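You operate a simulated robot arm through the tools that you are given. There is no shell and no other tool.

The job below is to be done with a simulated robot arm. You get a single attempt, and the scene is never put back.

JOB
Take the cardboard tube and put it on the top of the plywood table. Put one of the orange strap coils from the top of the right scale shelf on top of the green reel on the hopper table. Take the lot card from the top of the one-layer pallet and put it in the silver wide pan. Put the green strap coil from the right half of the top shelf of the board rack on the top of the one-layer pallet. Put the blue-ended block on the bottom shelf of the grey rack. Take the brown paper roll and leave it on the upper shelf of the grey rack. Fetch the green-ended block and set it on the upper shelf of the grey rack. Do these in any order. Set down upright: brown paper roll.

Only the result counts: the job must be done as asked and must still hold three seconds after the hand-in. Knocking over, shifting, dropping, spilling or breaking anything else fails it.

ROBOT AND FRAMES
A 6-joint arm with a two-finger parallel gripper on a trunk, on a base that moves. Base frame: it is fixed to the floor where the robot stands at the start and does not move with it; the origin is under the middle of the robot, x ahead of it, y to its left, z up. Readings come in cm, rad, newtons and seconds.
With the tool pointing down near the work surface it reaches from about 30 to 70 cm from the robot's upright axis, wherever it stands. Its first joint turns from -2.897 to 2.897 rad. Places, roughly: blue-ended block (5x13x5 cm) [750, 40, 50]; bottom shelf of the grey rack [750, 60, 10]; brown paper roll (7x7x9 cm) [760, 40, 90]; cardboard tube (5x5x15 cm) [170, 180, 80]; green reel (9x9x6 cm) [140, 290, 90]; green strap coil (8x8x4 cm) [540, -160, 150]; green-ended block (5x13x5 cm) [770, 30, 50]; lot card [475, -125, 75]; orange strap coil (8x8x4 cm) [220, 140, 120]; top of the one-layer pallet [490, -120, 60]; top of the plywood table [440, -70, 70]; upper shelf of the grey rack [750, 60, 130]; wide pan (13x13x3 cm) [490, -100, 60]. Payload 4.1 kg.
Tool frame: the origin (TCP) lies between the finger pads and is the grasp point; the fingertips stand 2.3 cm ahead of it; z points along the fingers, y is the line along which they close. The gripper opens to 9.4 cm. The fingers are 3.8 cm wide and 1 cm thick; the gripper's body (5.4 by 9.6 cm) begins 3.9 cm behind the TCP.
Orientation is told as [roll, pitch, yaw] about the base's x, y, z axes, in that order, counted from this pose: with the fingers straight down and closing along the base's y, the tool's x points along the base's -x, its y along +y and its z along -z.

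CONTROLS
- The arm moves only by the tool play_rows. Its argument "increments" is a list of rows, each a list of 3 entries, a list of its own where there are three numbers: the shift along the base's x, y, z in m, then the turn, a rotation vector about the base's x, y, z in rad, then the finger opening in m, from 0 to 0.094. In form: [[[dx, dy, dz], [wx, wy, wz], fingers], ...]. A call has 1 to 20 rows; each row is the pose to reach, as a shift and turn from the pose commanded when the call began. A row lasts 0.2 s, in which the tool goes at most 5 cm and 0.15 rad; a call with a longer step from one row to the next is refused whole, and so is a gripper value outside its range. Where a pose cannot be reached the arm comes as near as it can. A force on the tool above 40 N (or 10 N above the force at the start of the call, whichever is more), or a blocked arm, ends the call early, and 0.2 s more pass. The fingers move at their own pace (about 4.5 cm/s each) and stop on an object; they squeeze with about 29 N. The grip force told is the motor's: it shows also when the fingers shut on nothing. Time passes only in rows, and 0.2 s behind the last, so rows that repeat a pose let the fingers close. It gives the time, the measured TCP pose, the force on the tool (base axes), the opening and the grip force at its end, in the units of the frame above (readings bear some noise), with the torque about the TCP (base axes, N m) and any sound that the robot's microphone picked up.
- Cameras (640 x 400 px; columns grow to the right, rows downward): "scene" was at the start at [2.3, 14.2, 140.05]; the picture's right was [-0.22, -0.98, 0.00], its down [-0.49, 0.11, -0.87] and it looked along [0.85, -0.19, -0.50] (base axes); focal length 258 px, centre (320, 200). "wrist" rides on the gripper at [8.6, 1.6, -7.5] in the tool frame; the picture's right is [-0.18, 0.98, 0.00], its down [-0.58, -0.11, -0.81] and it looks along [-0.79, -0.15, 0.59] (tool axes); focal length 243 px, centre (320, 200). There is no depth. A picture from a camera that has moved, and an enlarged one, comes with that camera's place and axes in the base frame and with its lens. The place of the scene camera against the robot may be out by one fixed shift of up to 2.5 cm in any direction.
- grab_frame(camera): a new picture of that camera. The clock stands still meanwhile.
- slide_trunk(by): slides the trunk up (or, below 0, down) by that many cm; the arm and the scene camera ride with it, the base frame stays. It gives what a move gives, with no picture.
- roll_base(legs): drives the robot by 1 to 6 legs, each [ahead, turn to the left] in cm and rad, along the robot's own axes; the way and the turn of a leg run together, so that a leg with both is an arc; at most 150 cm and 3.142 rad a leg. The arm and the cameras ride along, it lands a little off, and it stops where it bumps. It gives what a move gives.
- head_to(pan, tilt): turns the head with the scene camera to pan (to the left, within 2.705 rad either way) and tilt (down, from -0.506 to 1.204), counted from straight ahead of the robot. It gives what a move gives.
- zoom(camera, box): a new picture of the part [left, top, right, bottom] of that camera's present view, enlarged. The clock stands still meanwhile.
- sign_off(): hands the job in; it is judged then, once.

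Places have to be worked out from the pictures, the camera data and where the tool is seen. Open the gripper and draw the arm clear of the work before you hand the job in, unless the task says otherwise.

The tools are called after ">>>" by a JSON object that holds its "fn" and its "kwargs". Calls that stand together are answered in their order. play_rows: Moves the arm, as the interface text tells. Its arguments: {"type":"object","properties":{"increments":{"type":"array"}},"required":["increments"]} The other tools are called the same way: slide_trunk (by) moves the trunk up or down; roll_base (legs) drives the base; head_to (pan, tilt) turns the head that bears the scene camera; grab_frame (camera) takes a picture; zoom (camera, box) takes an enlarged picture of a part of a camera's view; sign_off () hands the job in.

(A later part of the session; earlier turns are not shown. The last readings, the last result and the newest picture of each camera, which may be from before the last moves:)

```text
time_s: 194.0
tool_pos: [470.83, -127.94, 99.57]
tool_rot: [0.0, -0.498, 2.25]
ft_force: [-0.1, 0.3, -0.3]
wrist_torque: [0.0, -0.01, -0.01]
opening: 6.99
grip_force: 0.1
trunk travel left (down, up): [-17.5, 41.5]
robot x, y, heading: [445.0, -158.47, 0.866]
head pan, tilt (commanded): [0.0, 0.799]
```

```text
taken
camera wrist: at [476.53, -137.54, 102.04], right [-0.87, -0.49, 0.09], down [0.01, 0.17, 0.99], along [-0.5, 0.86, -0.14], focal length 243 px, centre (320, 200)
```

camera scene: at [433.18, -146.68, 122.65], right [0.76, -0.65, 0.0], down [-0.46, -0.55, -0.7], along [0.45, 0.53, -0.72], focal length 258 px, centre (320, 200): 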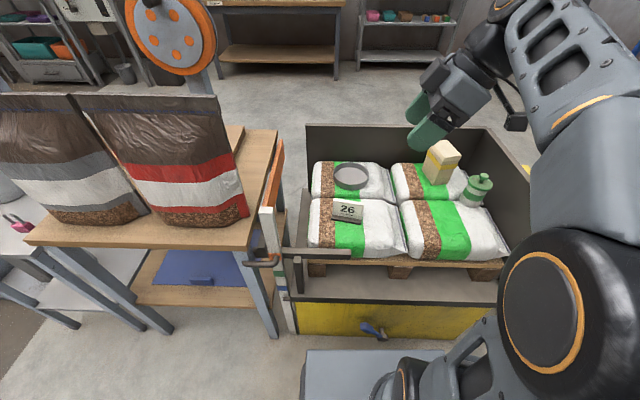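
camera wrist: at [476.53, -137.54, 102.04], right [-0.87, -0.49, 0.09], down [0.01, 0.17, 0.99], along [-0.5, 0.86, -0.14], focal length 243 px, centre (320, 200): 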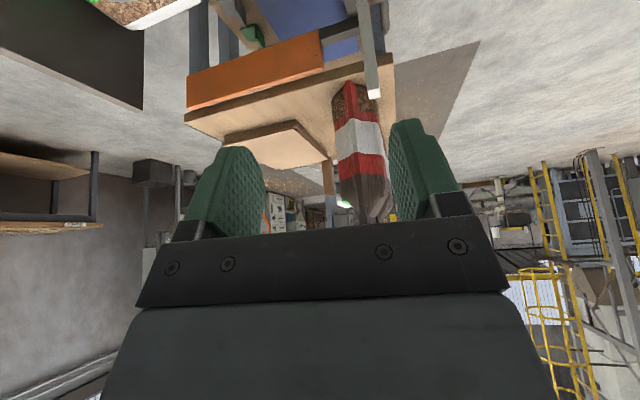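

The gripper now points left over the pallet area. I enlarge the gripper and card to calibrate the scene camera against the known TCP.

>>> {"fn": "zoom", "kwargs": {"camera": "scene", "box": [370, 60, 530, 160]}}

>>> {"fn": "zoom", "kwargs": {"camera": "scene", "box": [295, 145, 425, 226]}}

```text
4.00 times, centred on (450, 110) of scene
camera zoom: at [433.18, -146.68, 122.65], right [0.76, -0.65, 0.0], down [-0.46, -0.55, -0.7], along [0.45, 0.53, -0.72], focal length 1031 px, centre (-200, 560)
```

zoom: 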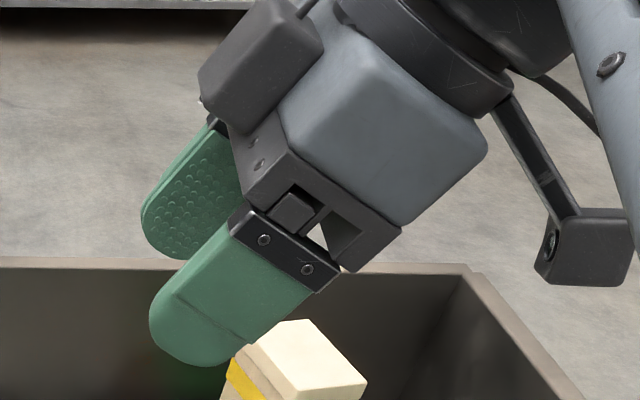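

```text
4.92 times, centred on (360, 186) of scene
camera zoom: at [433.18, -146.68, 122.65], right [0.76, -0.65, 0.0], down [-0.46, -0.55, -0.7], along [0.45, 0.53, -0.72], focal length 1269 px, centre (123, 271)
```

zoom: 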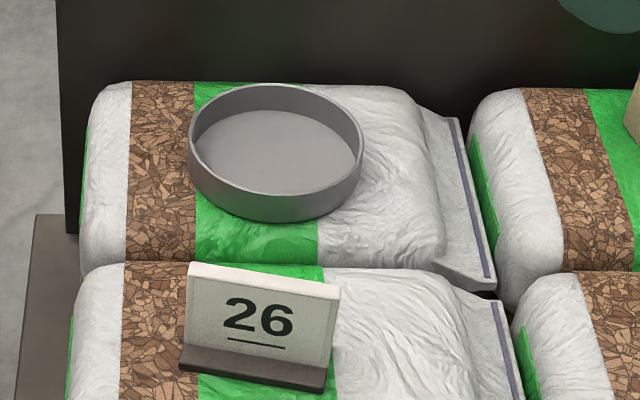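

The scene camera reads objects about 1 cm too high. I move the gripper above the card and compare it with the card in one picture.

>>> {"fn": "play_rows", "kwargs": {"increments": [[[0, 0.035, -0.03], [0, 0, 0], 0.06], [[0, 0.07, -0.06], [0, 0, 0], 0.06], [[0, 0.105, -0.09], [0, 0, 0], 0.06], [[0.002, 0.14, -0.12], [0, 0, 0], 0.06], [[0.002, 0.142, -0.155], [0, 0, 0], 0.06], [[0.002, 0.142, -0.185], [0, 0, 0], 0.06]]}}

>>> {"fn": "zoom", "kwargs": {"camera": "scene", "box": [290, 130, 450, 230]}}

>>> {"fn": "grab_frame", "kwargs": {"camera": "wrist"}}

```text
time_s: 195.4
tool_pos: [471.02, -113.67, 80.98]
tool_rot: [-0.001, -0.499, 2.251]
ft_force: [-0.1, 0.0, -0.2]
wrist_torque: [0.01, -0.04, 0.0]
opening: 6.02
grip_force: 0.0
trunk travel left (down, up): [-17.5, 41.5]
robot x, y, heading: [445.07, -158.59, 0.865]
head pan, tilt (commanded): [0.0, 0.799]
```

```text
4.00 times, centred on (370, 180) of scene
camera zoom: at [433.17, -146.68, 122.66], right [0.76, -0.65, 0.0], down [-0.46, -0.55, -0.7], along [0.45, 0.53, -0.72], focal length 1031 px, centre (120, 280)
```

zoom: 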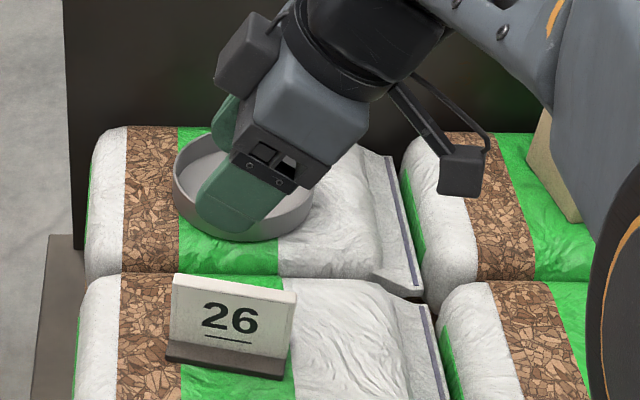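

```text
taken
camera wrist: at [476.74, -123.33, 83.48], right [-0.87, -0.49, 0.09], down [0.01, 0.17, 0.99], along [-0.5, 0.86, -0.14], focal length 243 px, centre (320, 200)
```

wrist: 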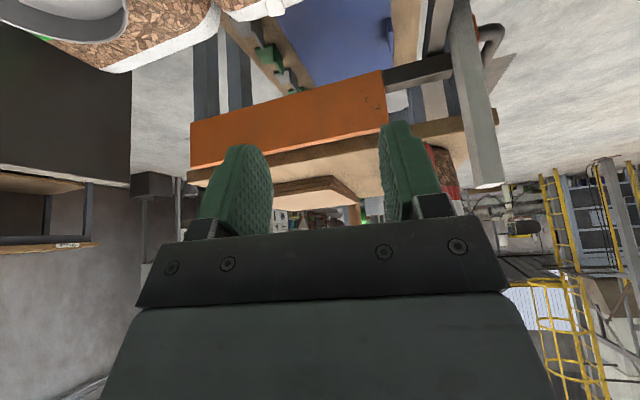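

The picture gives the card's top edge at about z 70 with centre (472.1,-113.4). I lower the fingers astride its thickness and close.

>>> {"fn": "play_rows", "kwargs": {"increments": [[[0.006, 0.002, -0.04], [0, 0, -0.03], 0.06], [[0.011, 0.003, -0.08], [0, 0, -0.03], 0.06], [[0.011, 0.003, -0.105], [0, 0, -0.03], 0.06], [[0.011, 0.003, -0.125], [0, 0, -0.03], 0.06]]}}

>>> {"fn": "zoom", "kwargs": {"camera": "scene", "box": [290, 130, 450, 230]}}

>>> {"fn": "grab_frame", "kwargs": {"camera": "wrist"}}

```text
time_s: 196.4
tool_pos: [472.17, -113.42, 68.5]
tool_rot: [-0.001, -0.499, 2.218]
ft_force: [0.0, -0.9, 0.1]
wrist_torque: [0.02, -0.01, 0.01]
opening: 6.02
grip_force: 0.0
trunk travel left (down, up): [-17.5, 41.5]
robot x, y, heading: [445.0, -158.48, 0.86]
head pan, tilt (commanded): [0.0, 0.799]
```

```text
4.00 times, centred on (370, 180) of scene
camera zoom: at [433.17, -146.68, 122.66], right [0.76, -0.65, 0.0], down [-0.46, -0.55, -0.7], along [0.45, 0.53, -0.72], focal length 1031 px, centre (120, 280)
```

zoom: 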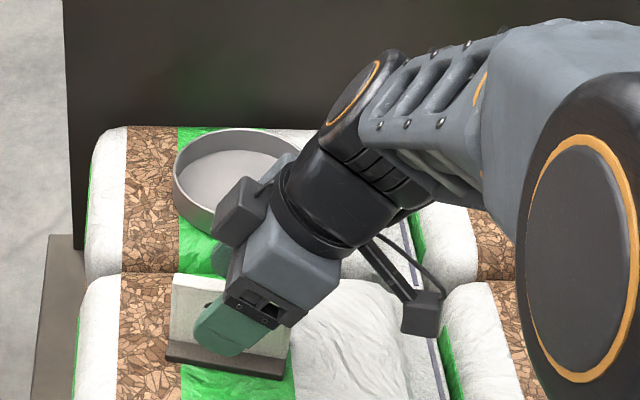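

```text
taken
camera wrist: at [477.57, -123.23, 70.93], right [-0.88, -0.46, 0.09], down [0.01, 0.16, 0.99], along [-0.47, 0.87, -0.14], focal length 243 px, centre (320, 200)
```

wrist: 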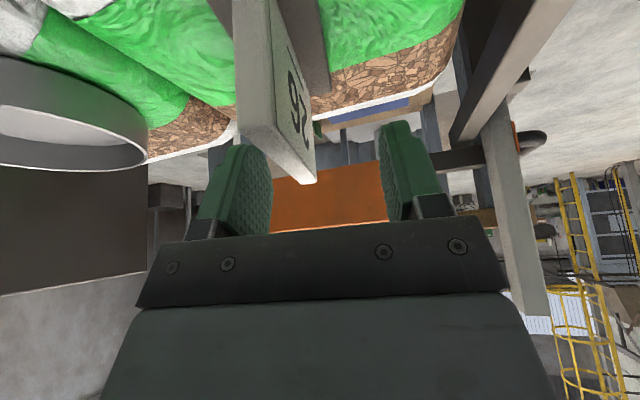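

The wrist view shows the card 1.3 cm nearer the back finger and its top about 1.2 cm below the TCP. I correct, lower 2.2 cm and close.

>>> {"fn": "play_rows", "kwargs": {"increments": [[[0.011, 0.006, -0.01], [0, 0, 0], 0.06], [[0.011, 0.006, -0.022], [0, 0, 0], 0.06], [[0.011, 0.006, -0.022], [0, 0, 0], 0.03], [[0.011, 0.006, -0.022], [0, 0, 0], 0.0], [[0.011, 0.006, -0.022], [0, 0, 0], 0.0], [[0.011, 0.006, -0.022], [0, 0, 0], 0.0]]}}

>>> {"fn": "grab_frame", "kwargs": {"camera": "wrist"}}

```text
time_s: 197.8
tool_pos: [473.18, -112.84, 66.42]
tool_rot: [0.0, -0.498, 2.217]
ft_force: [0.5, 0.2, 0.8]
wrist_torque: [-0.03, 0.0, -0.01]
opening: 1.17
grip_force: 28.9
trunk travel left (down, up): [-17.5, 41.5]
robot x, y, heading: [444.88, -158.4, 0.865]
head pan, tilt (commanded): [0.0, 0.799]
```

```text
taken
camera wrist: at [478.62, -122.6, 68.81], right [-0.88, -0.46, 0.09], down [0.01, 0.17, 0.99], along [-0.47, 0.87, -0.14], focal length 243 px, centre (320, 200)
```

wrist: 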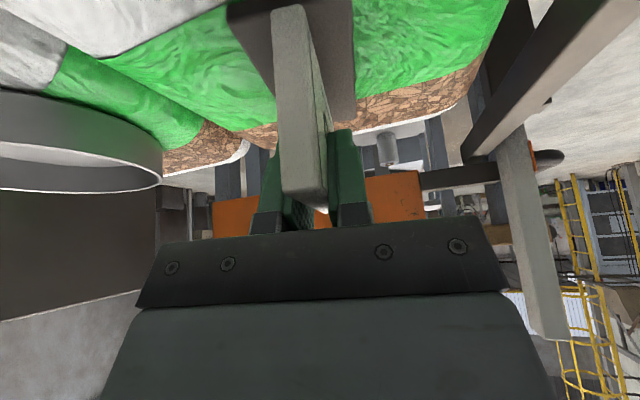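

The card is held (opening 1.17). I lift it 9 cm, turn it about the vertical so the tool points forward, and move over the pan.

>>> {"fn": "play_rows", "kwargs": {"increments": [[[0, 0, 0.045], [0, 0, 0], 0.0], [[0, 0, 0.09], [0, 0, 0], 0.0], [[0.01, 0.005, 0.1], [0, 0, -0.14], 0.0], [[0.025, 0.015, 0.1], [0, 0, -0.28], 0.0], [[0.04, 0.025, 0.1], [0, 0, -0.42], 0.0], [[0.055, 0.035, 0.1], [0, 0, -0.56], 0.0], [[0.07, 0.05, 0.1], [0, 0, -0.7], 0.0], [[0.085, 0.065, 0.1], [0, 0, -0.84], 0.0], [[0.1, 0.085, 0.1], [0, 0, -0.98], 0.0], [[0.115, 0.1, 0.1], [0, 0, -1.12], 0.0], [[0.13, 0.115, 0.1], [0, 0, -1.26], 0.0], [[0.136, 0.122, 0.1], [0, 0, -1.267], 0.0]]}}

>>> {"fn": "grab_frame", "kwargs": {"camera": "wrist"}}

>>> {"fn": "zoom", "kwargs": {"camera": "scene", "box": [290, 110, 450, 210]}}

```text
time_s: 200.4
tool_pos: [486.85, -100.5, 76.37]
tool_rot: [0.0, -0.497, 0.951]
ft_force: [0.0, -0.2, -0.2]
wrist_torque: [-0.01, -0.02, 0.01]
opening: 1.16
grip_force: 29.2
trunk travel left (down, up): [-17.5, 41.5]
robot x, y, heading: [445.0, -158.33, 0.86]
head pan, tilt (commanded): [0.0, 0.799]
```

```text
taken
camera wrist: at [478.91, -108.7, 78.77], right [-0.71, 0.7, 0.09], down [0.16, 0.04, 0.99], along [0.69, 0.71, -0.14], focal length 243 px, centre (320, 200)
```

wrist: 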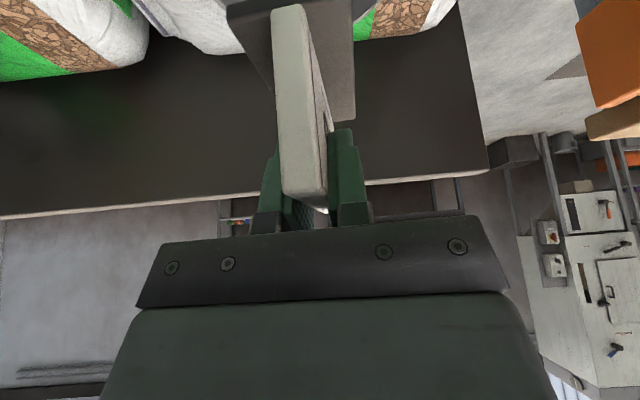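

```text
4.00 times, centred on (370, 160) of scene
camera zoom: at [433.18, -146.66, 122.65], right [0.76, -0.65, 0.0], down [-0.46, -0.55, -0.7], along [0.45, 0.53, -0.72], focal length 1031 px, centre (120, 360)
```

zoom: 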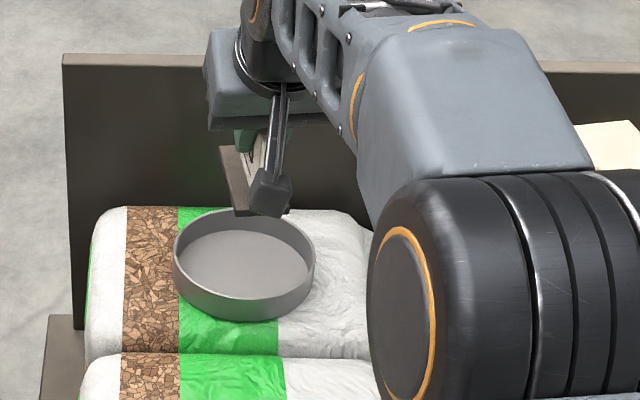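

The card is centred over the pan. I lower it, slowly at the end, until it touches the pan floor.

>>> {"fn": "play_rows", "kwargs": {"increments": [[[0.001, 0, -0.04], [0, 0, 0], 0.0], [[0.001, 0, -0.075], [0, 0, 0], 0.0], [[0.001, 0, -0.085], [0, 0, 0], 0.0], [[0.001, 0, -0.09], [0, 0, 0], 0.0], [[0.001, 0, -0.095], [0, 0, 0], 0.0], [[0.001, 0, -0.1], [0, 0, 0], 0.0]]}}

>>> {"fn": "grab_frame", "kwargs": {"camera": "wrist"}}

>>> {"fn": "zoom", "kwargs": {"camera": "scene", "box": [290, 110, 450, 210]}}

```text
time_s: 201.8
tool_pos: [486.87, -100.56, 66.64]
tool_rot: [-0.002, -0.506, 0.952]
ft_force: [-0.2, -1.2, 17.6]
wrist_torque: [-0.67, 0.47, 0.03]
opening: 1.14
grip_force: 27.9
trunk travel left (down, up): [-17.5, 41.5]
robot x, y, heading: [444.89, -158.42, 0.863]
head pan, tilt (commanded): [0.0, 0.799]
```

```text
taken
camera wrist: at [479.05, -108.73, 69.11], right [-0.71, 0.7, 0.09], down [0.16, 0.03, 0.99], along [0.69, 0.71, -0.13], focal length 243 px, centre (320, 200)
```

wrist: 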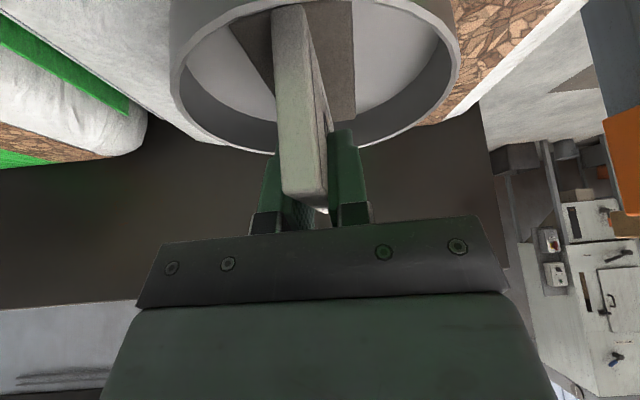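

```text
4.00 times, centred on (370, 160) of scene
camera zoom: at [433.1, -146.79, 122.7], right [0.76, -0.65, 0.0], down [-0.46, -0.55, -0.7], along [0.45, 0.53, -0.72], focal length 1031 px, centre (120, 360)
```

zoom: 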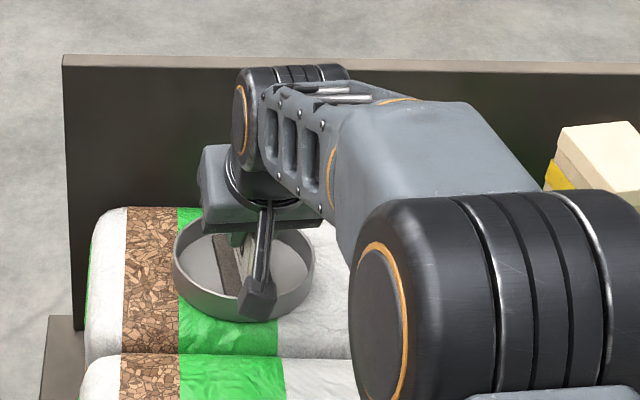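

The card touches the pan floor (17.6 N, same height as on the bag plus the pan's floor). I unload slightly, open and rise straight up.

>>> {"fn": "play_rows", "kwargs": {"increments": [[[0, 0, 0.002], [0, 0, 0], 0.0], [[0, 0, 0.002], [0, 0, 0], 0.03], [[0, 0, 0.002], [0, 0, 0], 0.04], [[0, 0, 0.002], [0, 0, 0], 0.04], [[0, 0, 0.03], [0, 0, 0], 0.04], [[0, 0, 0.07], [0, 0, 0], 0.04], [[0, 0, 0.11], [0, 0, 0], 0.04], [[0, 0, 0.15], [0, 0, 0], 0.04]]}}

>>> {"fn": "grab_frame", "kwargs": {"camera": "wrist"}}

>>> {"fn": "zoom", "kwargs": {"camera": "scene", "box": [290, 110, 450, 210]}}

```text
time_s: 203.6
tool_pos: [487.07, -100.71, 81.48]
tool_rot: [0.001, -0.497, 0.951]
ft_force: [0.1, 0.3, -0.1]
wrist_torque: [0.02, 0.01, -0.01]
opening: 4.0
grip_force: 0.1
trunk travel left (down, up): [-17.5, 41.5]
robot x, y, heading: [444.78, -158.57, 0.865]
head pan, tilt (commanded): [0.0, 0.799]
```

```text
taken
camera wrist: at [479.13, -108.72, 83.81], right [-0.71, 0.7, 0.09], down [0.16, 0.04, 0.99], along [0.69, 0.71, -0.14], focal length 243 px, centre (320, 200)
```

wrist: 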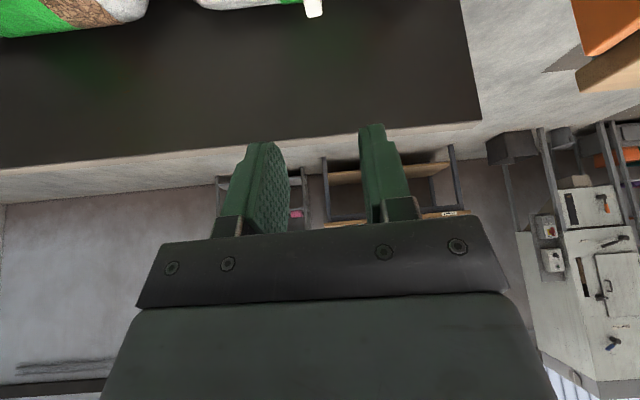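

```text
4.00 times, centred on (370, 160) of scene
camera zoom: at [433.19, -146.65, 122.65], right [0.76, -0.65, 0.0], down [-0.46, -0.55, -0.7], along [0.45, 0.53, -0.72], focal length 1031 px, centre (120, 360)
```

zoom: 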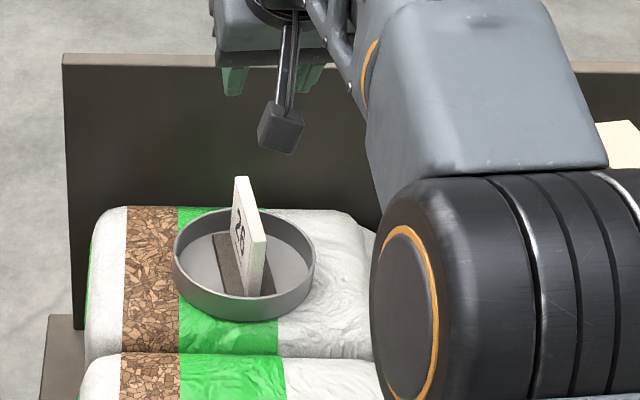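

The card stands inside the pan. I draw the arm back, back away and raise the trunk to see the board rack's top shelf.

>>> {"fn": "play_rows", "kwargs": {"increments": [[[0, 0, 0.03], [0, 0, 0], 0.04], [[-0.02, -0.03, 0.05], [0, 0, 0], 0.06], [[-0.04, -0.065, 0.07], [0, 0, 0], 0.08], [[-0.06, -0.1, 0.09], [0, 0, 0], 0.094], [[-0.08, -0.135, 0.11], [0, 0, 0], 0.094], [[-0.1, -0.17, 0.13], [0, 0, 0], 0.094], [[-0.12, -0.205, 0.15], [0, 0, 0], 0.094], [[-0.14, -0.24, 0.17], [0, 0, 0], 0.094], [[-0.17, -0.275, 0.18], [0, 0, 0], 0.094]]}}

>>> {"fn": "roll_base", "kwargs": {"legs": [[-20, 0]]}}

>>> {"fn": "slide_trunk", "kwargs": {"by": 41}}

>>> {"fn": "head_to", "kwargs": {"pan": -0.75, "tilt": 0.3}}

>>> {"fn": "grab_frame", "kwargs": {"camera": "scene"}}

>>> {"fn": "zoom", "kwargs": {"camera": "scene", "box": [280, 90, 440, 190]}}

```text
time_s: 205.6
tool_pos: [469.93, -128.23, 99.21]
tool_rot: [0.0, -0.496, 0.951]
ft_force: [0.0, 0.2, -0.7]
wrist_torque: [-0.03, 0.01, -0.02]
opening: 9.42
grip_force: 0.1
trunk travel left (down, up): [-17.5, 41.5]
robot x, y, heading: [445.1, -158.57, 0.861]
head pan, tilt (commanded): [0.0, 0.799]
```

```text
time_s: 207.2
tool_pos: [456.93, -143.39, 99.24]
tool_rot: [-0.001, -0.499, 0.953]
ft_force: [0.5, 0.0, 0.8]
wrist_torque: [0.02, 0.0, -0.06]
opening: 9.39
grip_force: 0.2
trunk travel left (down, up): [-17.5, 41.5]
robot x, y, heading: [431.8, -173.79, 0.868]
head pan, tilt (commanded): [0.0, 0.799]
```

```text
refused: 41 is not a number from -40 to 40
```

```text
time_s: 208.3
tool_pos: [457.01, -143.3, 99.21]
tool_rot: [-0.001, -0.499, 0.954]
ft_force: [0.8, 0.1, 0.9]
wrist_torque: [0.0, 0.0, -0.01]
opening: 9.4
grip_force: 0.0
trunk travel left (down, up): [-17.5, 41.5]
robot x, y, heading: [432.16, -173.98, 0.868]
head pan, tilt (commanded): [-0.75, 0.3]
```

```text
taken
camera scene: at [424.26, -167.0, 127.09], right [0.12, -0.99, 0.0], down [-0.29, -0.03, -0.96], along [0.95, 0.11, -0.3], focal length 258 px, centre (320, 200)
```

scene: 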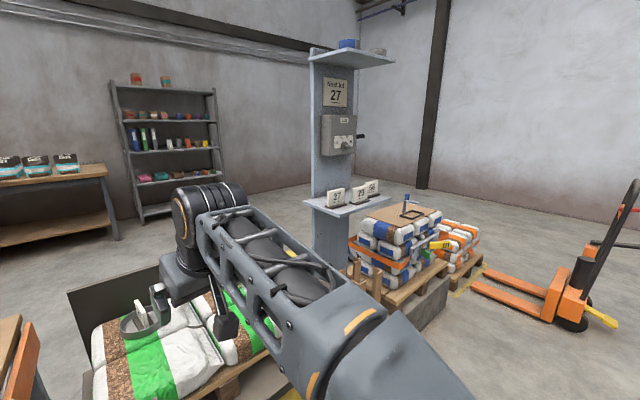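

```text
4.00 times, centred on (360, 140) of scene
camera zoom: at [424.26, -167.0, 127.09], right [0.12, -0.99, 0.0], down [-0.29, -0.03, -0.96], along [0.95, 0.11, -0.3], focal length 1031 px, centre (160, 440)
```

zoom: 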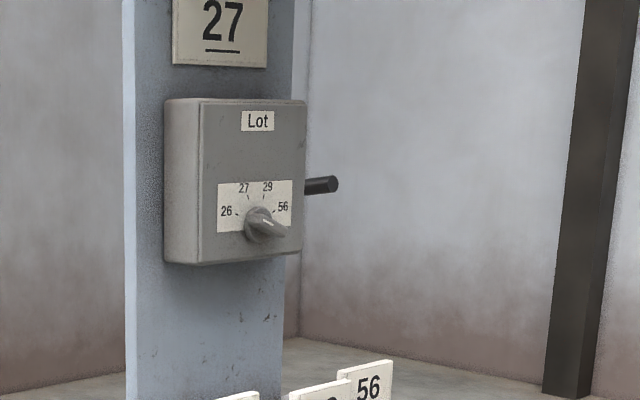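

The trunk call was over its limit; I raise it by 40 instead and view the top shelf from above.

>>> {"fn": "slide_trunk", "kwargs": {"by": 40}}

>>> {"fn": "head_to", "kwargs": {"pan": -0.75, "tilt": 0.2}}

>>> {"fn": "grab_frame", "kwargs": {"camera": "scene"}}

>>> {"fn": "zoom", "kwargs": {"camera": "scene", "box": [300, 130, 420, 205]}}

```text
time_s: 212.1
tool_pos: [456.97, -143.5, 139.19]
tool_rot: [-0.001, -0.499, 0.952]
ft_force: [-0.7, 0.2, 0.3]
wrist_torque: [0.01, 0.03, 0.0]
opening: 9.38
grip_force: 0.0
trunk travel left (down, up): [-57.5, 1.5]
robot x, y, heading: [431.93, -173.81, 0.869]
head pan, tilt (commanded): [-0.75, 0.3]
```

```text
time_s: 212.8
tool_pos: [456.94, -143.32, 139.25]
tool_rot: [0.001, -0.499, 0.952]
ft_force: [0.2, -0.2, 0.4]
wrist_torque: [0.0, 0.03, 0.0]
opening: 9.4
grip_force: 0.1
trunk travel left (down, up): [-57.5, 1.5]
robot x, y, heading: [432.19, -173.8, 0.871]
head pan, tilt (commanded): [-0.75, 0.201]
```

```text
taken
camera scene: at [424.24, -167.01, 168.02], right [0.12, -0.99, 0.0], down [-0.2, -0.02, -0.98], along [0.97, 0.11, -0.2], focal length 258 px, centre (320, 200)
```

scene: 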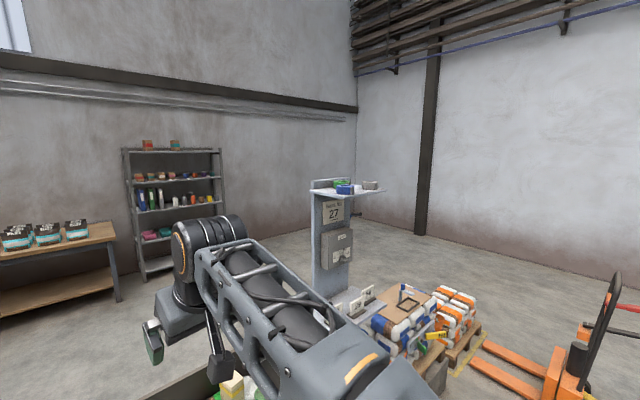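

```text
5.33 times, centred on (360, 168) of scene
camera zoom: at [424.24, -167.01, 168.02], right [0.12, -0.99, 0.0], down [-0.2, -0.02, -0.98], along [0.97, 0.11, -0.2], focal length 1374 px, centre (107, 373)
```

zoom: 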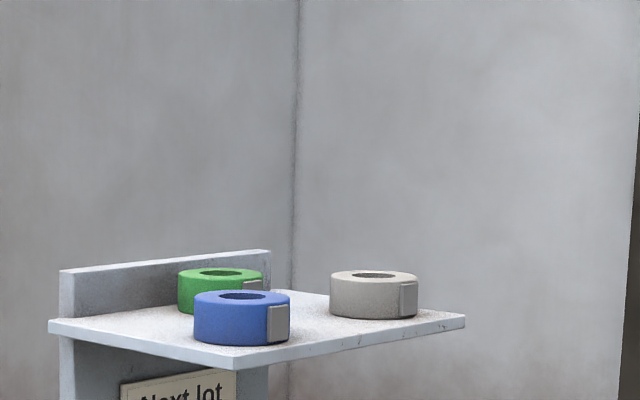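

The top shelf holds a green, a blue and a grey coil. I look down at the floor before the board rack to find a standing place.

>>> {"fn": "head_to", "kwargs": {"pan": -1.0, "tilt": 0.7}}

>>> {"fn": "grab_frame", "kwargs": {"camera": "scene"}}

>>> {"fn": "zoom", "kwargs": {"camera": "scene", "box": [200, 0, 360, 100]}}

```text
time_s: 213.7
tool_pos: [456.85, -143.32, 139.26]
tool_rot: [-0.001, -0.498, 0.952]
ft_force: [-0.4, 0.2, -0.5]
wrist_torque: [-0.02, -0.02, 0.02]
opening: 9.41
grip_force: 0.1
trunk travel left (down, up): [-57.5, 1.5]
robot x, y, heading: [432.08, -174.07, 0.866]
head pan, tilt (commanded): [-1.0, 0.7]
```

```text
taken
camera scene: at [423.41, -169.22, 163.49], right [-0.13, -0.99, 0.0], down [-0.64, 0.09, -0.77], along [0.76, -0.1, -0.64], focal length 258 px, centre (320, 200)
```

scene: 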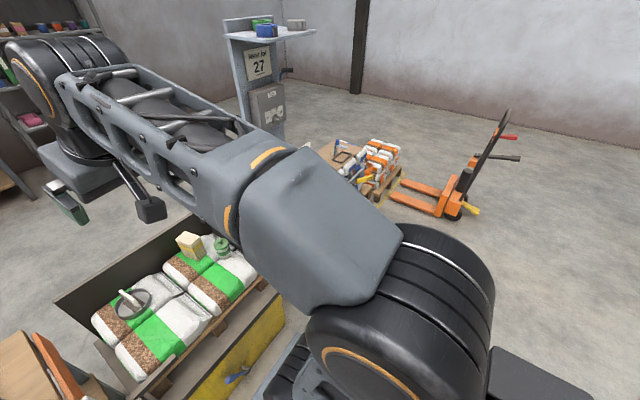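

```text
4.00 times, centred on (280, 50) of scene
camera zoom: at [423.41, -169.22, 163.49], right [-0.13, -0.99, 0.0], down [-0.64, 0.09, -0.77], along [0.76, -0.1, -0.64], focal length 1031 px, centre (480, 800)
```

zoom: 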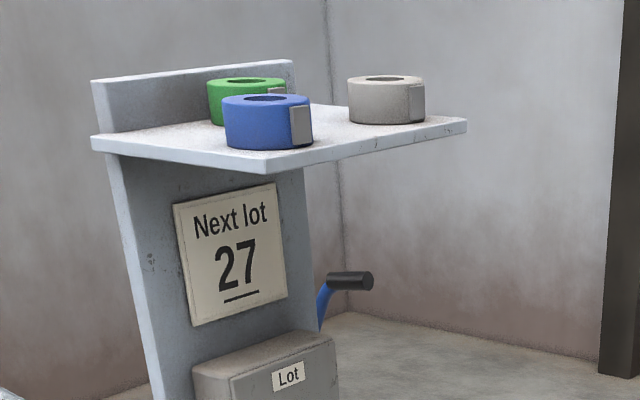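

The elbow hides part of the floor. I drive along the aisle to come in front of the board rack and look again.

>>> {"fn": "roll_base", "kwargs": {"legs": [[0, -1.44], [58, 0], [0, 1.37]]}}

>>> {"fn": "head_to", "kwargs": {"pan": -0.1, "tilt": 0.6}}

>>> {"fn": "grab_frame", "kwargs": {"camera": "scene"}}

>>> {"fn": "head_to", "kwargs": {"pan": -0.1, "tilt": 0.1}}

>>> {"fn": "grab_frame", "kwargs": {"camera": "scene"}}

```text
time_s: 223.9
tool_pos: [507.14, -174.84, 139.22]
tool_rot: [0.0, -0.498, 0.905]
ft_force: [0.5, -0.1, 0.0]
wrist_torque: [-0.03, -0.01, 0.0]
opening: 9.4
grip_force: 0.1
trunk travel left (down, up): [-57.5, 1.5]
robot x, y, heading: [480.39, -204.01, 0.817]
head pan, tilt (commanded): [-1.0, 0.7]
```

```text
time_s: 225.1
tool_pos: [507.15, -174.92, 139.29]
tool_rot: [-0.001, -0.498, 0.904]
ft_force: [0.7, -0.1, 0.4]
wrist_torque: [-0.01, 0.0, 0.0]
opening: 9.4
grip_force: 0.0
trunk travel left (down, up): [-57.5, 1.5]
robot x, y, heading: [480.56, -204.22, 0.816]
head pan, tilt (commanded): [-0.099, 0.6]
```

```text
taken
camera scene: at [470.7, -191.68, 164.34], right [0.66, -0.75, 0.0], down [-0.43, -0.37, -0.83], along [0.62, 0.54, -0.56], focal length 258 px, centre (320, 200)
```

scene: 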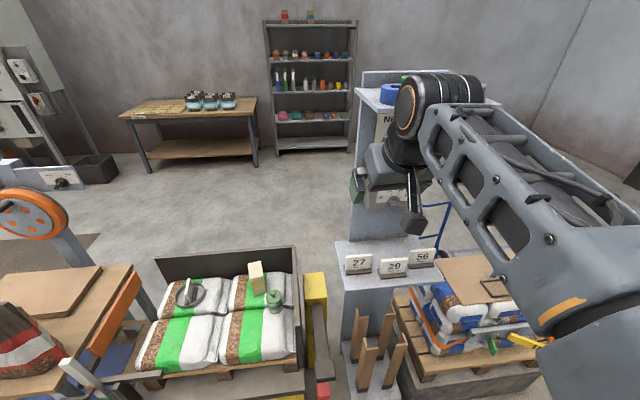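

```text
time_s: 226.0
tool_pos: [507.21, -175.0, 139.17]
tool_rot: [0.0, -0.501, 0.904]
ft_force: [0.1, -0.4, 0.9]
wrist_torque: [0.04, -0.01, 0.0]
opening: 9.39
grip_force: 0.0
trunk travel left (down, up): [-57.5, 1.5]
robot x, y, heading: [480.81, -203.92, 0.818]
head pan, tilt (commanded): [-0.099, 0.099]
```

```text
taken
camera scene: at [470.97, -191.43, 168.95], right [0.66, -0.75, 0.0], down [-0.08, -0.07, -0.99], along [0.75, 0.65, -0.1], focal length 258 px, centre (320, 200)
```

scene: 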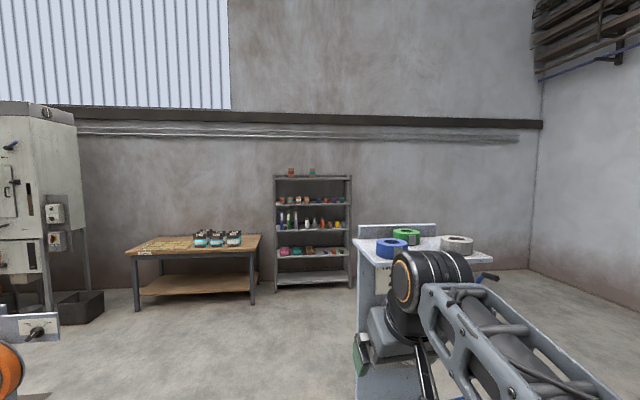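

From the front the shelf is well seen. I enlarge it to place the green coil.

>>> {"fn": "zoom", "kwargs": {"camera": "scene", "box": [340, 210, 500, 310]}}

>>> {"fn": "grab_frame", "kwargs": {"camera": "wrist"}}

```text
4.00 times, centred on (420, 260) of scene
camera zoom: at [470.97, -191.43, 168.95], right [0.66, -0.75, 0.0], down [-0.08, -0.07, -0.99], along [0.75, 0.65, -0.1], focal length 1031 px, centre (-80, -40)
```

zoom: 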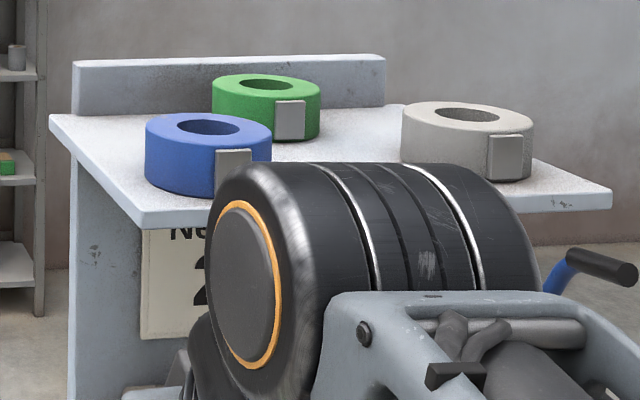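

```text
taken
camera wrist: at [498.91, -182.6, 141.72], right [-0.67, 0.74, 0.09], down [0.16, 0.03, 0.99], along [0.72, 0.68, -0.14], focal length 243 px, centre (320, 200)
```

wrist: 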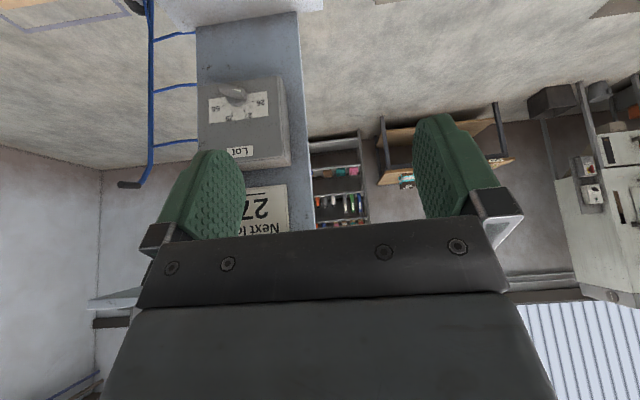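

Using two views the shelf top is at z≈149 and the green coil's centre at about (540.5,-162.6). I raise the tool above shelf height, sidestep to the right, and then look down for floor clearance.

>>> {"fn": "play_rows", "kwargs": {"increments": [[[0, 0, 0.04], [0, 0, -0.03], 0.094], [[0, 0, 0.08], [0, 0, -0.06], 0.094], [[0, 0, 0.12], [0, 0, -0.09], 0.094], [[0, 0, 0.16], [0, 0, -0.09], 0.094], [[0, 0, 0.2], [0, 0, -0.09], 0.094], [[0, 0, 0.24], [0, 0, -0.09], 0.094], [[0, 0, 0.27], [0, 0, -0.09], 0.094]]}}

>>> {"fn": "roll_base", "kwargs": {"legs": [[0, -0.9], [14, 0], [0, 0.9]]}}

>>> {"fn": "head_to", "kwargs": {"pan": 0.1, "tilt": 1.0}}

>>> {"fn": "grab_frame", "kwargs": {"camera": "scene"}}

```text
time_s: 227.6
tool_pos: [506.57, -175.45, 158.86]
tool_rot: [-0.002, -0.5, 0.814]
ft_force: [-0.4, 0.0, -0.5]
wrist_torque: [0.02, -0.03, 0.01]
opening: 9.4
grip_force: 0.1
out of reach, approached as far as the arm can: row 5, 6, 7
trunk travel left (down, up): [-57.5, 1.5]
robot x, y, heading: [480.93, -203.86, 0.813]
head pan, tilt (commanded): [-0.099, 0.099]
```

```text
time_s: 233.6
tool_pos: [520.31, -176.23, 158.93]
tool_rot: [-0.003, -0.5, 0.826]
ft_force: [-0.3, -0.6, -0.6]
wrist_torque: [0.01, 0.02, 0.0]
opening: 9.4
grip_force: 0.2
trunk travel left (down, up): [-57.5, 1.5]
robot x, y, heading: [494.99, -205.31, 0.828]
head pan, tilt (commanded): [-0.099, 0.099]
```

```text
time_s: 234.8
tool_pos: [520.32, -176.27, 158.84]
tool_rot: [0.0, -0.5, 0.828]
ft_force: [-0.3, 0.1, 0.0]
wrist_torque: [0.03, 0.03, 0.01]
opening: 9.37
grip_force: 0.0
trunk travel left (down, up): [-57.5, 1.5]
robot x, y, heading: [494.67, -205.22, 0.829]
head pan, tilt (commanded): [0.099, 1.0]
```

```text
taken
camera scene: at [482.19, -193.25, 161.15], right [0.8, -0.6, 0.0], down [-0.5, -0.67, -0.54], along [0.32, 0.43, -0.84], focal length 258 px, centre (320, 200)
```

scene: 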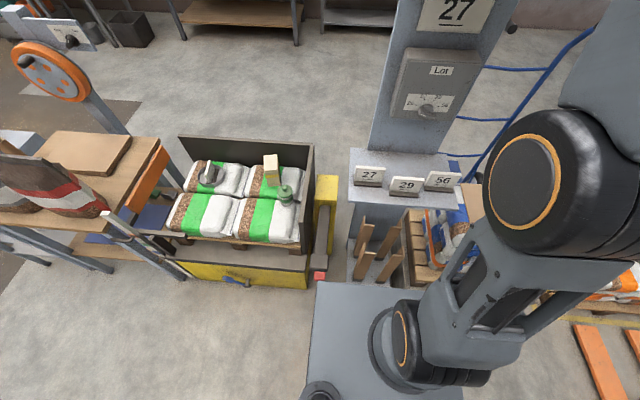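

The slatted stand begins about 40 cm ahead and a red lever at left; I shift 6 cm right and go 8 cm ahead, and raise the trunk fully.

>>> {"fn": "roll_base", "kwargs": {"legs": [[0, -0.9], [7.5, 0], [0, 0.9], [7, 0]]}}

>>> {"fn": "slide_trunk", "kwargs": {"by": 1.5}}

>>> {"fn": "grab_frame", "kwargs": {"camera": "scene"}}

>>> {"fn": "head_to", "kwargs": {"pan": 0.0, "tilt": 0.3}}

>>> {"fn": "grab_frame", "kwargs": {"camera": "scene"}}

>>> {"fn": "grab_frame", "kwargs": {"camera": "wrist"}}

```text
time_s: 238.3
tool_pos: [539.48, -207.44, 159.01]
tool_rot: [-0.002, -0.502, -0.058]
ft_force: [0.9, 0.7, -0.3]
wrist_torque: [-0.01, 0.01, -0.01]
opening: 9.4
grip_force: 0.0
trunk travel left (down, up): [-57.5, 1.5]
robot x, y, heading: [501.25, -206.72, -0.041]
head pan, tilt (commanded): [0.099, 1.0]
stopped in leg 2: the robot was blocked; the commanded pose is now the measured one
```

```text
time_s: 238.9
tool_pos: [539.41, -207.56, 160.45]
tool_rot: [0.001, -0.503, -0.059]
ft_force: [0.6, -0.8, -0.3]
wrist_torque: [0.02, -0.01, -0.01]
opening: 9.39
grip_force: 0.0
trunk travel left (down, up): [-59.0, 0.0]
robot x, y, heading: [500.96, -206.37, -0.048]
head pan, tilt (commanded): [0.099, 1.0]
```

```text
taken
camera scene: at [502.29, -189.59, 162.65], right [0.06, -1.0, 0.0], down [-0.84, -0.05, -0.54], along [0.54, 0.03, -0.84], focal length 258 px, centre (320, 200)
```

scene: 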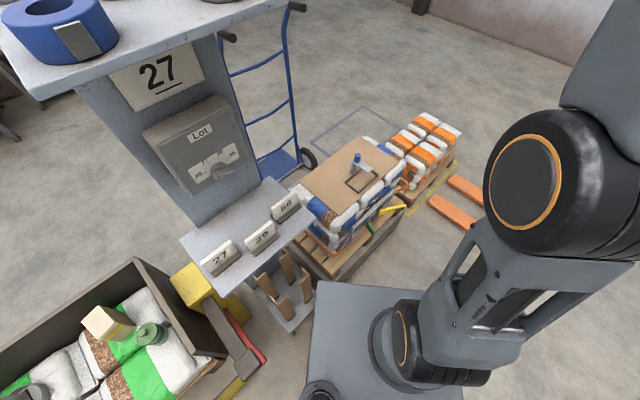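

```text
time_s: 240.0
tool_pos: [539.56, -207.46, 160.51]
tool_rot: [0.0, -0.504, -0.06]
ft_force: [0.1, 0.5, -0.9]
wrist_torque: [-0.01, -0.02, -0.01]
opening: 9.41
grip_force: 0.0
trunk travel left (down, up): [-59.0, 0.0]
robot x, y, heading: [501.32, -206.31, -0.042]
head pan, tilt (commanded): [0.0, 0.3]
```

```text
taken
camera scene: at [504.66, -190.39, 168.58], right [-0.04, -1.0, 0.0], down [-0.3, 0.01, -0.95], along [0.95, -0.04, -0.3], focal length 258 px, centre (320, 200)
```

scene: 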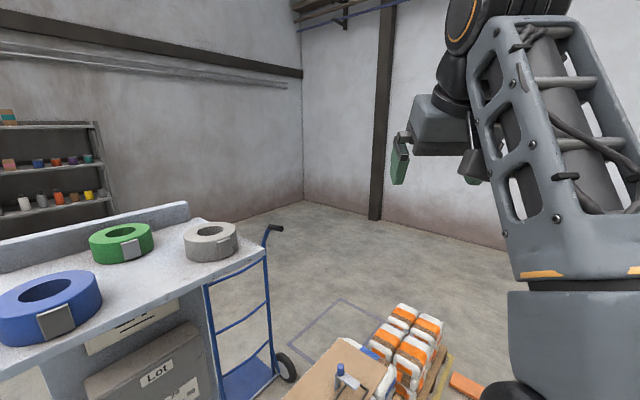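

```text
taken
camera wrist: at [528.42, -205.13, 162.91], right [0.22, 0.97, 0.09], down [0.11, -0.12, 0.99], along [0.97, -0.21, -0.14], focal length 243 px, centre (320, 200)
```

wrist: 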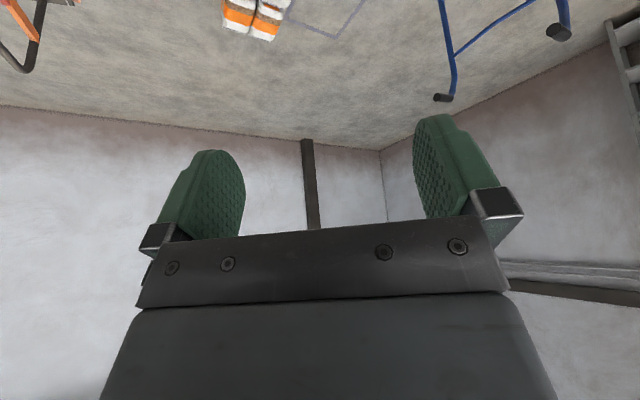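

The base's corner touched the slatted stand while turned; it seems undisturbed. I back off, turn to face the rack squarely and move in only as far as the stand allows.

>>> {"fn": "roll_base", "kwargs": {"legs": [[-8, 0], [0, 0.875]]}}

>>> {"fn": "head_to", "kwargs": {"pan": 0.1, "tilt": 1.0}}

>>> {"fn": "grab_frame", "kwargs": {"camera": "scene"}}

>>> {"fn": "zoom", "kwargs": {"camera": "scene", "box": [280, 190, 460, 302]}}

```text
time_s: 243.3
tool_pos: [518.11, -176.92, 160.43]
tool_rot: [0.001, -0.503, 0.828]
ft_force: [0.1, -0.2, -0.2]
wrist_torque: [0.0, 0.03, -0.02]
opening: 9.42
grip_force: 0.0
trunk travel left (down, up): [-59.0, 0.0]
robot x, y, heading: [493.36, -206.15, 0.844]
head pan, tilt (commanded): [0.0, 0.3]
```

```text
time_s: 244.4
tool_pos: [518.19, -176.97, 160.57]
tool_rot: [-0.001, -0.503, 0.828]
ft_force: [0.0, -0.7, -0.2]
wrist_torque: [-0.03, 0.01, 0.02]
opening: 9.42
grip_force: 0.1
trunk travel left (down, up): [-59.0, 0.0]
robot x, y, heading: [493.42, -206.07, 0.842]
head pan, tilt (commanded): [0.099, 1.0]
```

```text
taken
camera scene: at [480.3, -194.32, 162.65], right [0.81, -0.59, 0.0], down [-0.49, -0.68, -0.54], along [0.32, 0.44, -0.84], focal length 258 px, centre (320, 200)
```

scene: 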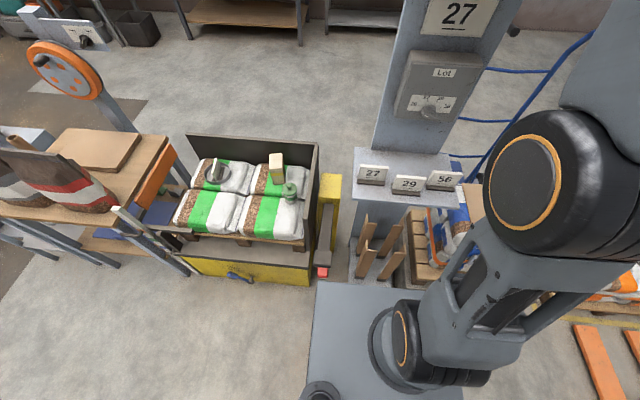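

```text
3.56 times, centred on (370, 246) of scene
camera zoom: at [480.3, -194.32, 162.65], right [0.81, -0.59, 0.0], down [-0.49, -0.68, -0.54], along [0.32, 0.44, -0.84], focal length 916 px, centre (142, 36)
```

zoom: 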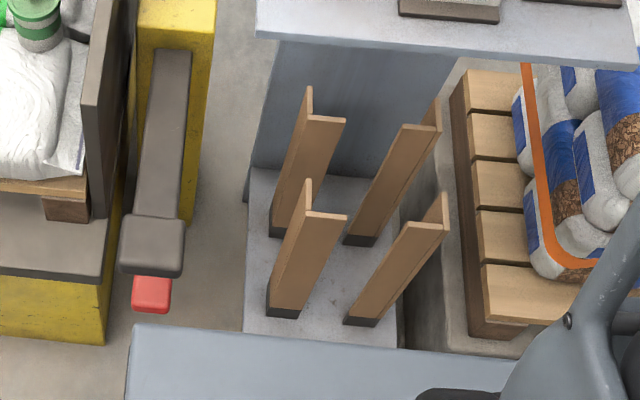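

The stand's platform front is about 38 cm ahead, so I advance 9.5 cm, then adjust the tool's tilt to 0.65 and its heading to 0.9.

>>> {"fn": "roll_base", "kwargs": {"legs": [[9.5, 0]]}}

>>> {"fn": "play_rows", "kwargs": {"increments": [[[0, 0, 0], [0.055, -0.05, 0], 0.094], [[0, 0, 0], [0.108, -0.099, 0], 0.094]]}}

>>> {"fn": "play_rows", "kwargs": {"increments": [[[0, 0, 0], [0, 0, 0.07], 0.094]]}}

>>> {"fn": "head_to", "kwargs": {"pan": -0.1, "tilt": 0.4}}

>>> {"fn": "grab_frame", "kwargs": {"camera": "scene"}}

>>> {"fn": "grab_frame", "kwargs": {"camera": "wrist"}}

```text
time_s: 245.5
tool_pos: [524.71, -169.49, 160.32]
tool_rot: [0.0, -0.499, 0.829]
ft_force: [0.1, 0.1, -0.5]
wrist_torque: [-0.03, -0.04, 0.01]
opening: 9.4
grip_force: 0.0
trunk travel left (down, up): [-59.0, 0.0]
robot x, y, heading: [499.7, -199.0, 0.841]
head pan, tilt (commanded): [0.099, 1.0]
```

```text
time_s: 246.1
tool_pos: [524.46, -169.78, 160.44]
tool_rot: [-0.001, -0.651, 0.829]
ft_force: [-0.5, -0.5, 0.2]
wrist_torque: [-0.01, 0.03, -0.01]
opening: 9.39
grip_force: 0.0
trunk travel left (down, up): [-59.0, 0.0]
robot x, y, heading: [499.44, -198.52, 0.847]
head pan, tilt (commanded): [0.099, 1.0]
```

```text
time_s: 246.5
tool_pos: [524.64, -169.87, 160.57]
tool_rot: [-0.001, -0.648, 0.897]
ft_force: [0.3, -1.2, 0.6]
wrist_torque: [-0.03, 0.0, 0.04]
opening: 9.41
grip_force: 0.0
trunk travel left (down, up): [-59.0, 0.0]
robot x, y, heading: [499.9, -199.08, 0.847]
head pan, tilt (commanded): [0.099, 1.0]
```

```text
time_s: 247.5
tool_pos: [524.58, -169.9, 160.55]
tool_rot: [-0.001, -0.649, 0.9]
ft_force: [0.8, 0.1, 0.8]
wrist_torque: [0.01, -0.01, -0.02]
opening: 9.39
grip_force: 0.0
trunk travel left (down, up): [-59.0, 0.0]
robot x, y, heading: [499.81, -199.06, 0.844]
head pan, tilt (commanded): [-0.099, 0.4]
```

```text
taken
camera scene: at [489.35, -186.55, 167.66], right [0.68, -0.73, 0.0], down [-0.29, -0.26, -0.92], along [0.68, 0.62, -0.39], focal length 258 px, centre (320, 200)
```

scene: 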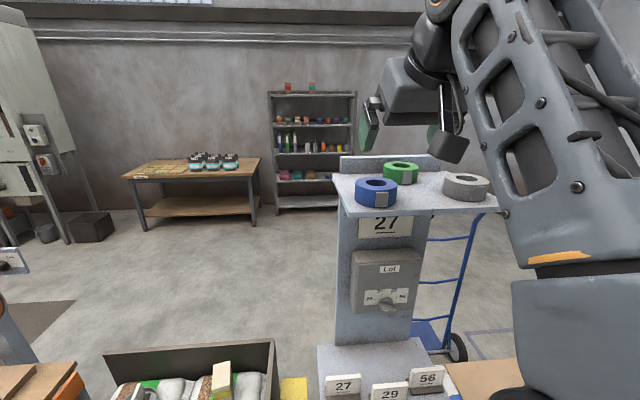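

```text
taken
camera wrist: at [516.16, -177.69, 161.26], right [-0.68, 0.73, 0.11], down [0.07, -0.09, 0.99], along [0.73, 0.68, 0.01], focal length 243 px, centre (320, 200)
```

wrist: 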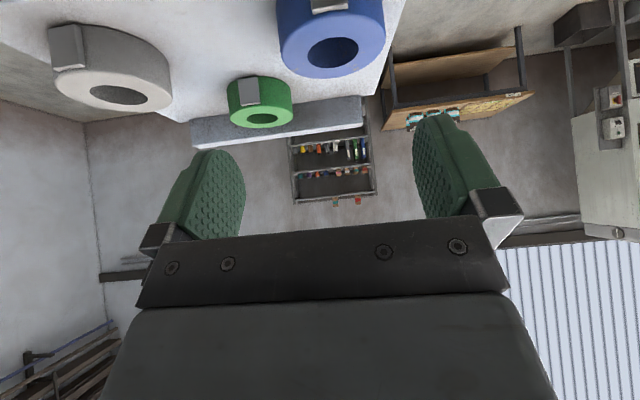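

The wrist camera now sees the coils; sizes put the coil tops near z 151.3 and the green centre near (540.7,-162.6). I move toward it to a start point back along the tool axis and re-measure.

>>> {"fn": "play_rows", "kwargs": {"increments": [[[0.035, 0.01, -0.012], [0, 0, 0], 0.094], [[0.07, 0.02, -0.024], [0, 0, 0], 0.094], [[0.105, 0.032, -0.037], [0, 0, 0], 0.094], [[0.137, 0.042, -0.05], [0, 0, 0], 0.094]]}}

>>> {"fn": "grab_frame", "kwargs": {"camera": "wrist"}}

>>> {"fn": "zoom", "kwargs": {"camera": "scene", "box": [320, 80, 520, 205]}}

```text
time_s: 248.5
tool_pos: [538.2, -165.4, 155.59]
tool_rot: [0.001, -0.649, 0.9]
ft_force: [0.1, 0.2, -0.7]
wrist_torque: [-0.03, 0.01, -0.04]
opening: 9.42
grip_force: 0.1
trunk travel left (down, up): [-59.0, 0.0]
robot x, y, heading: [499.63, -198.88, 0.843]
head pan, tilt (commanded): [-0.099, 0.4]
```

```text
taken
camera wrist: at [529.79, -173.35, 156.36], right [-0.68, 0.73, 0.11], down [0.07, -0.09, 0.99], along [0.73, 0.68, 0.01], focal length 243 px, centre (320, 200)
```

wrist: 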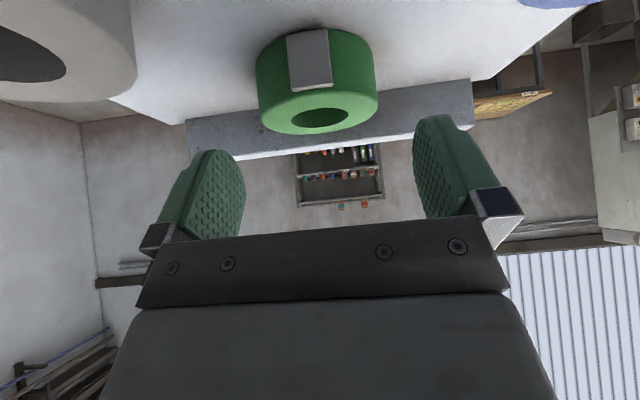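

```text
3.20 times, centred on (420, 142) of scene
camera zoom: at [489.46, -186.52, 167.67], right [0.68, -0.73, 0.0], down [-0.29, -0.26, -0.92], along [0.68, 0.62, -0.39], focal length 825 px, centre (0, 384)
```

zoom: 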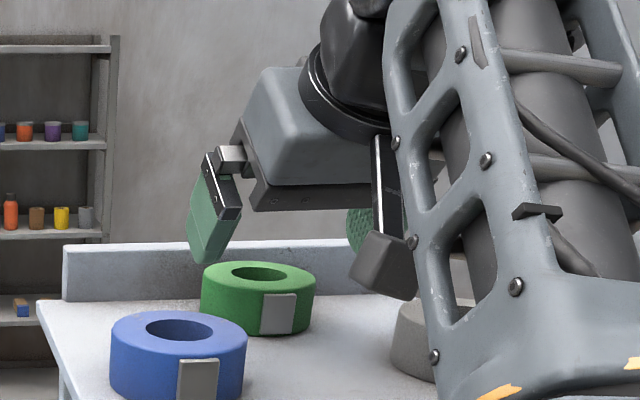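

The coil top is centred 4.2 cm ahead, 0.25 cm right, at z≈151.1. I slide in along the tool axis and close on the coil.

>>> {"fn": "play_rows", "kwargs": {"increments": [[[0.009, 0.01, -0.019], [0, 0, 0], 0.094], [[0.019, 0.021, -0.038], [0, 0, 0], 0.094], [[0.028, 0.031, -0.056], [0, 0, 0], 0.094], [[0.028, 0.031, -0.056], [0, 0, 0], 0.06], [[0.028, 0.031, -0.056], [0, 0, 0], 0.06], [[0.028, 0.031, -0.056], [0, 0, 0], 0.06]]}}

>>> {"fn": "grab_frame", "kwargs": {"camera": "wrist"}}

>>> {"fn": "zoom", "kwargs": {"camera": "scene", "box": [320, 80, 520, 205]}}

```text
time_s: 249.4
tool_pos: [540.08, -162.76, 151.21]
tool_rot: [0.0, -0.683, 0.9]
ft_force: [-6.5, 3.4, 13.3]
wrist_torque: [0.48, 0.68, 0.07]
opening: 7.33
grip_force: 5.3
trunk travel left (down, up): [-59.0, 0.0]
robot x, y, heading: [499.9, -199.12, 0.846]
head pan, tilt (commanded): [-0.099, 0.4]
stopped in row 4: the force on the tool passed its limit at 50 N (the readings are from after the stop); the commanded pose is now the measured one
```

```text
taken
camera wrist: at [531.75, -170.6, 151.56], right [-0.68, 0.72, 0.12], down [0.05, -0.11, 0.99], along [0.73, 0.68, 0.04], focal length 243 px, centre (320, 200)
```

wrist: 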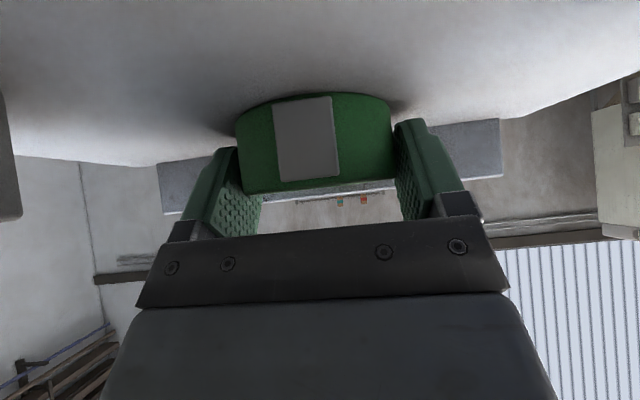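

```text
3.20 times, centred on (420, 142) of scene
camera zoom: at [489.07, -186.66, 167.66], right [0.68, -0.73, 0.0], down [-0.28, -0.26, -0.92], along [0.68, 0.63, -0.39], focal length 825 px, centre (0, 384)
```

zoom: 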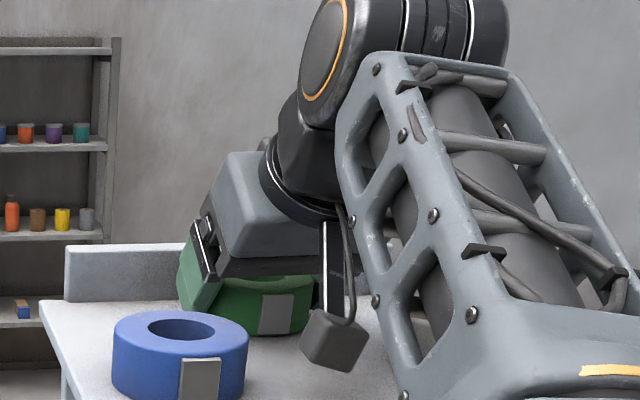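

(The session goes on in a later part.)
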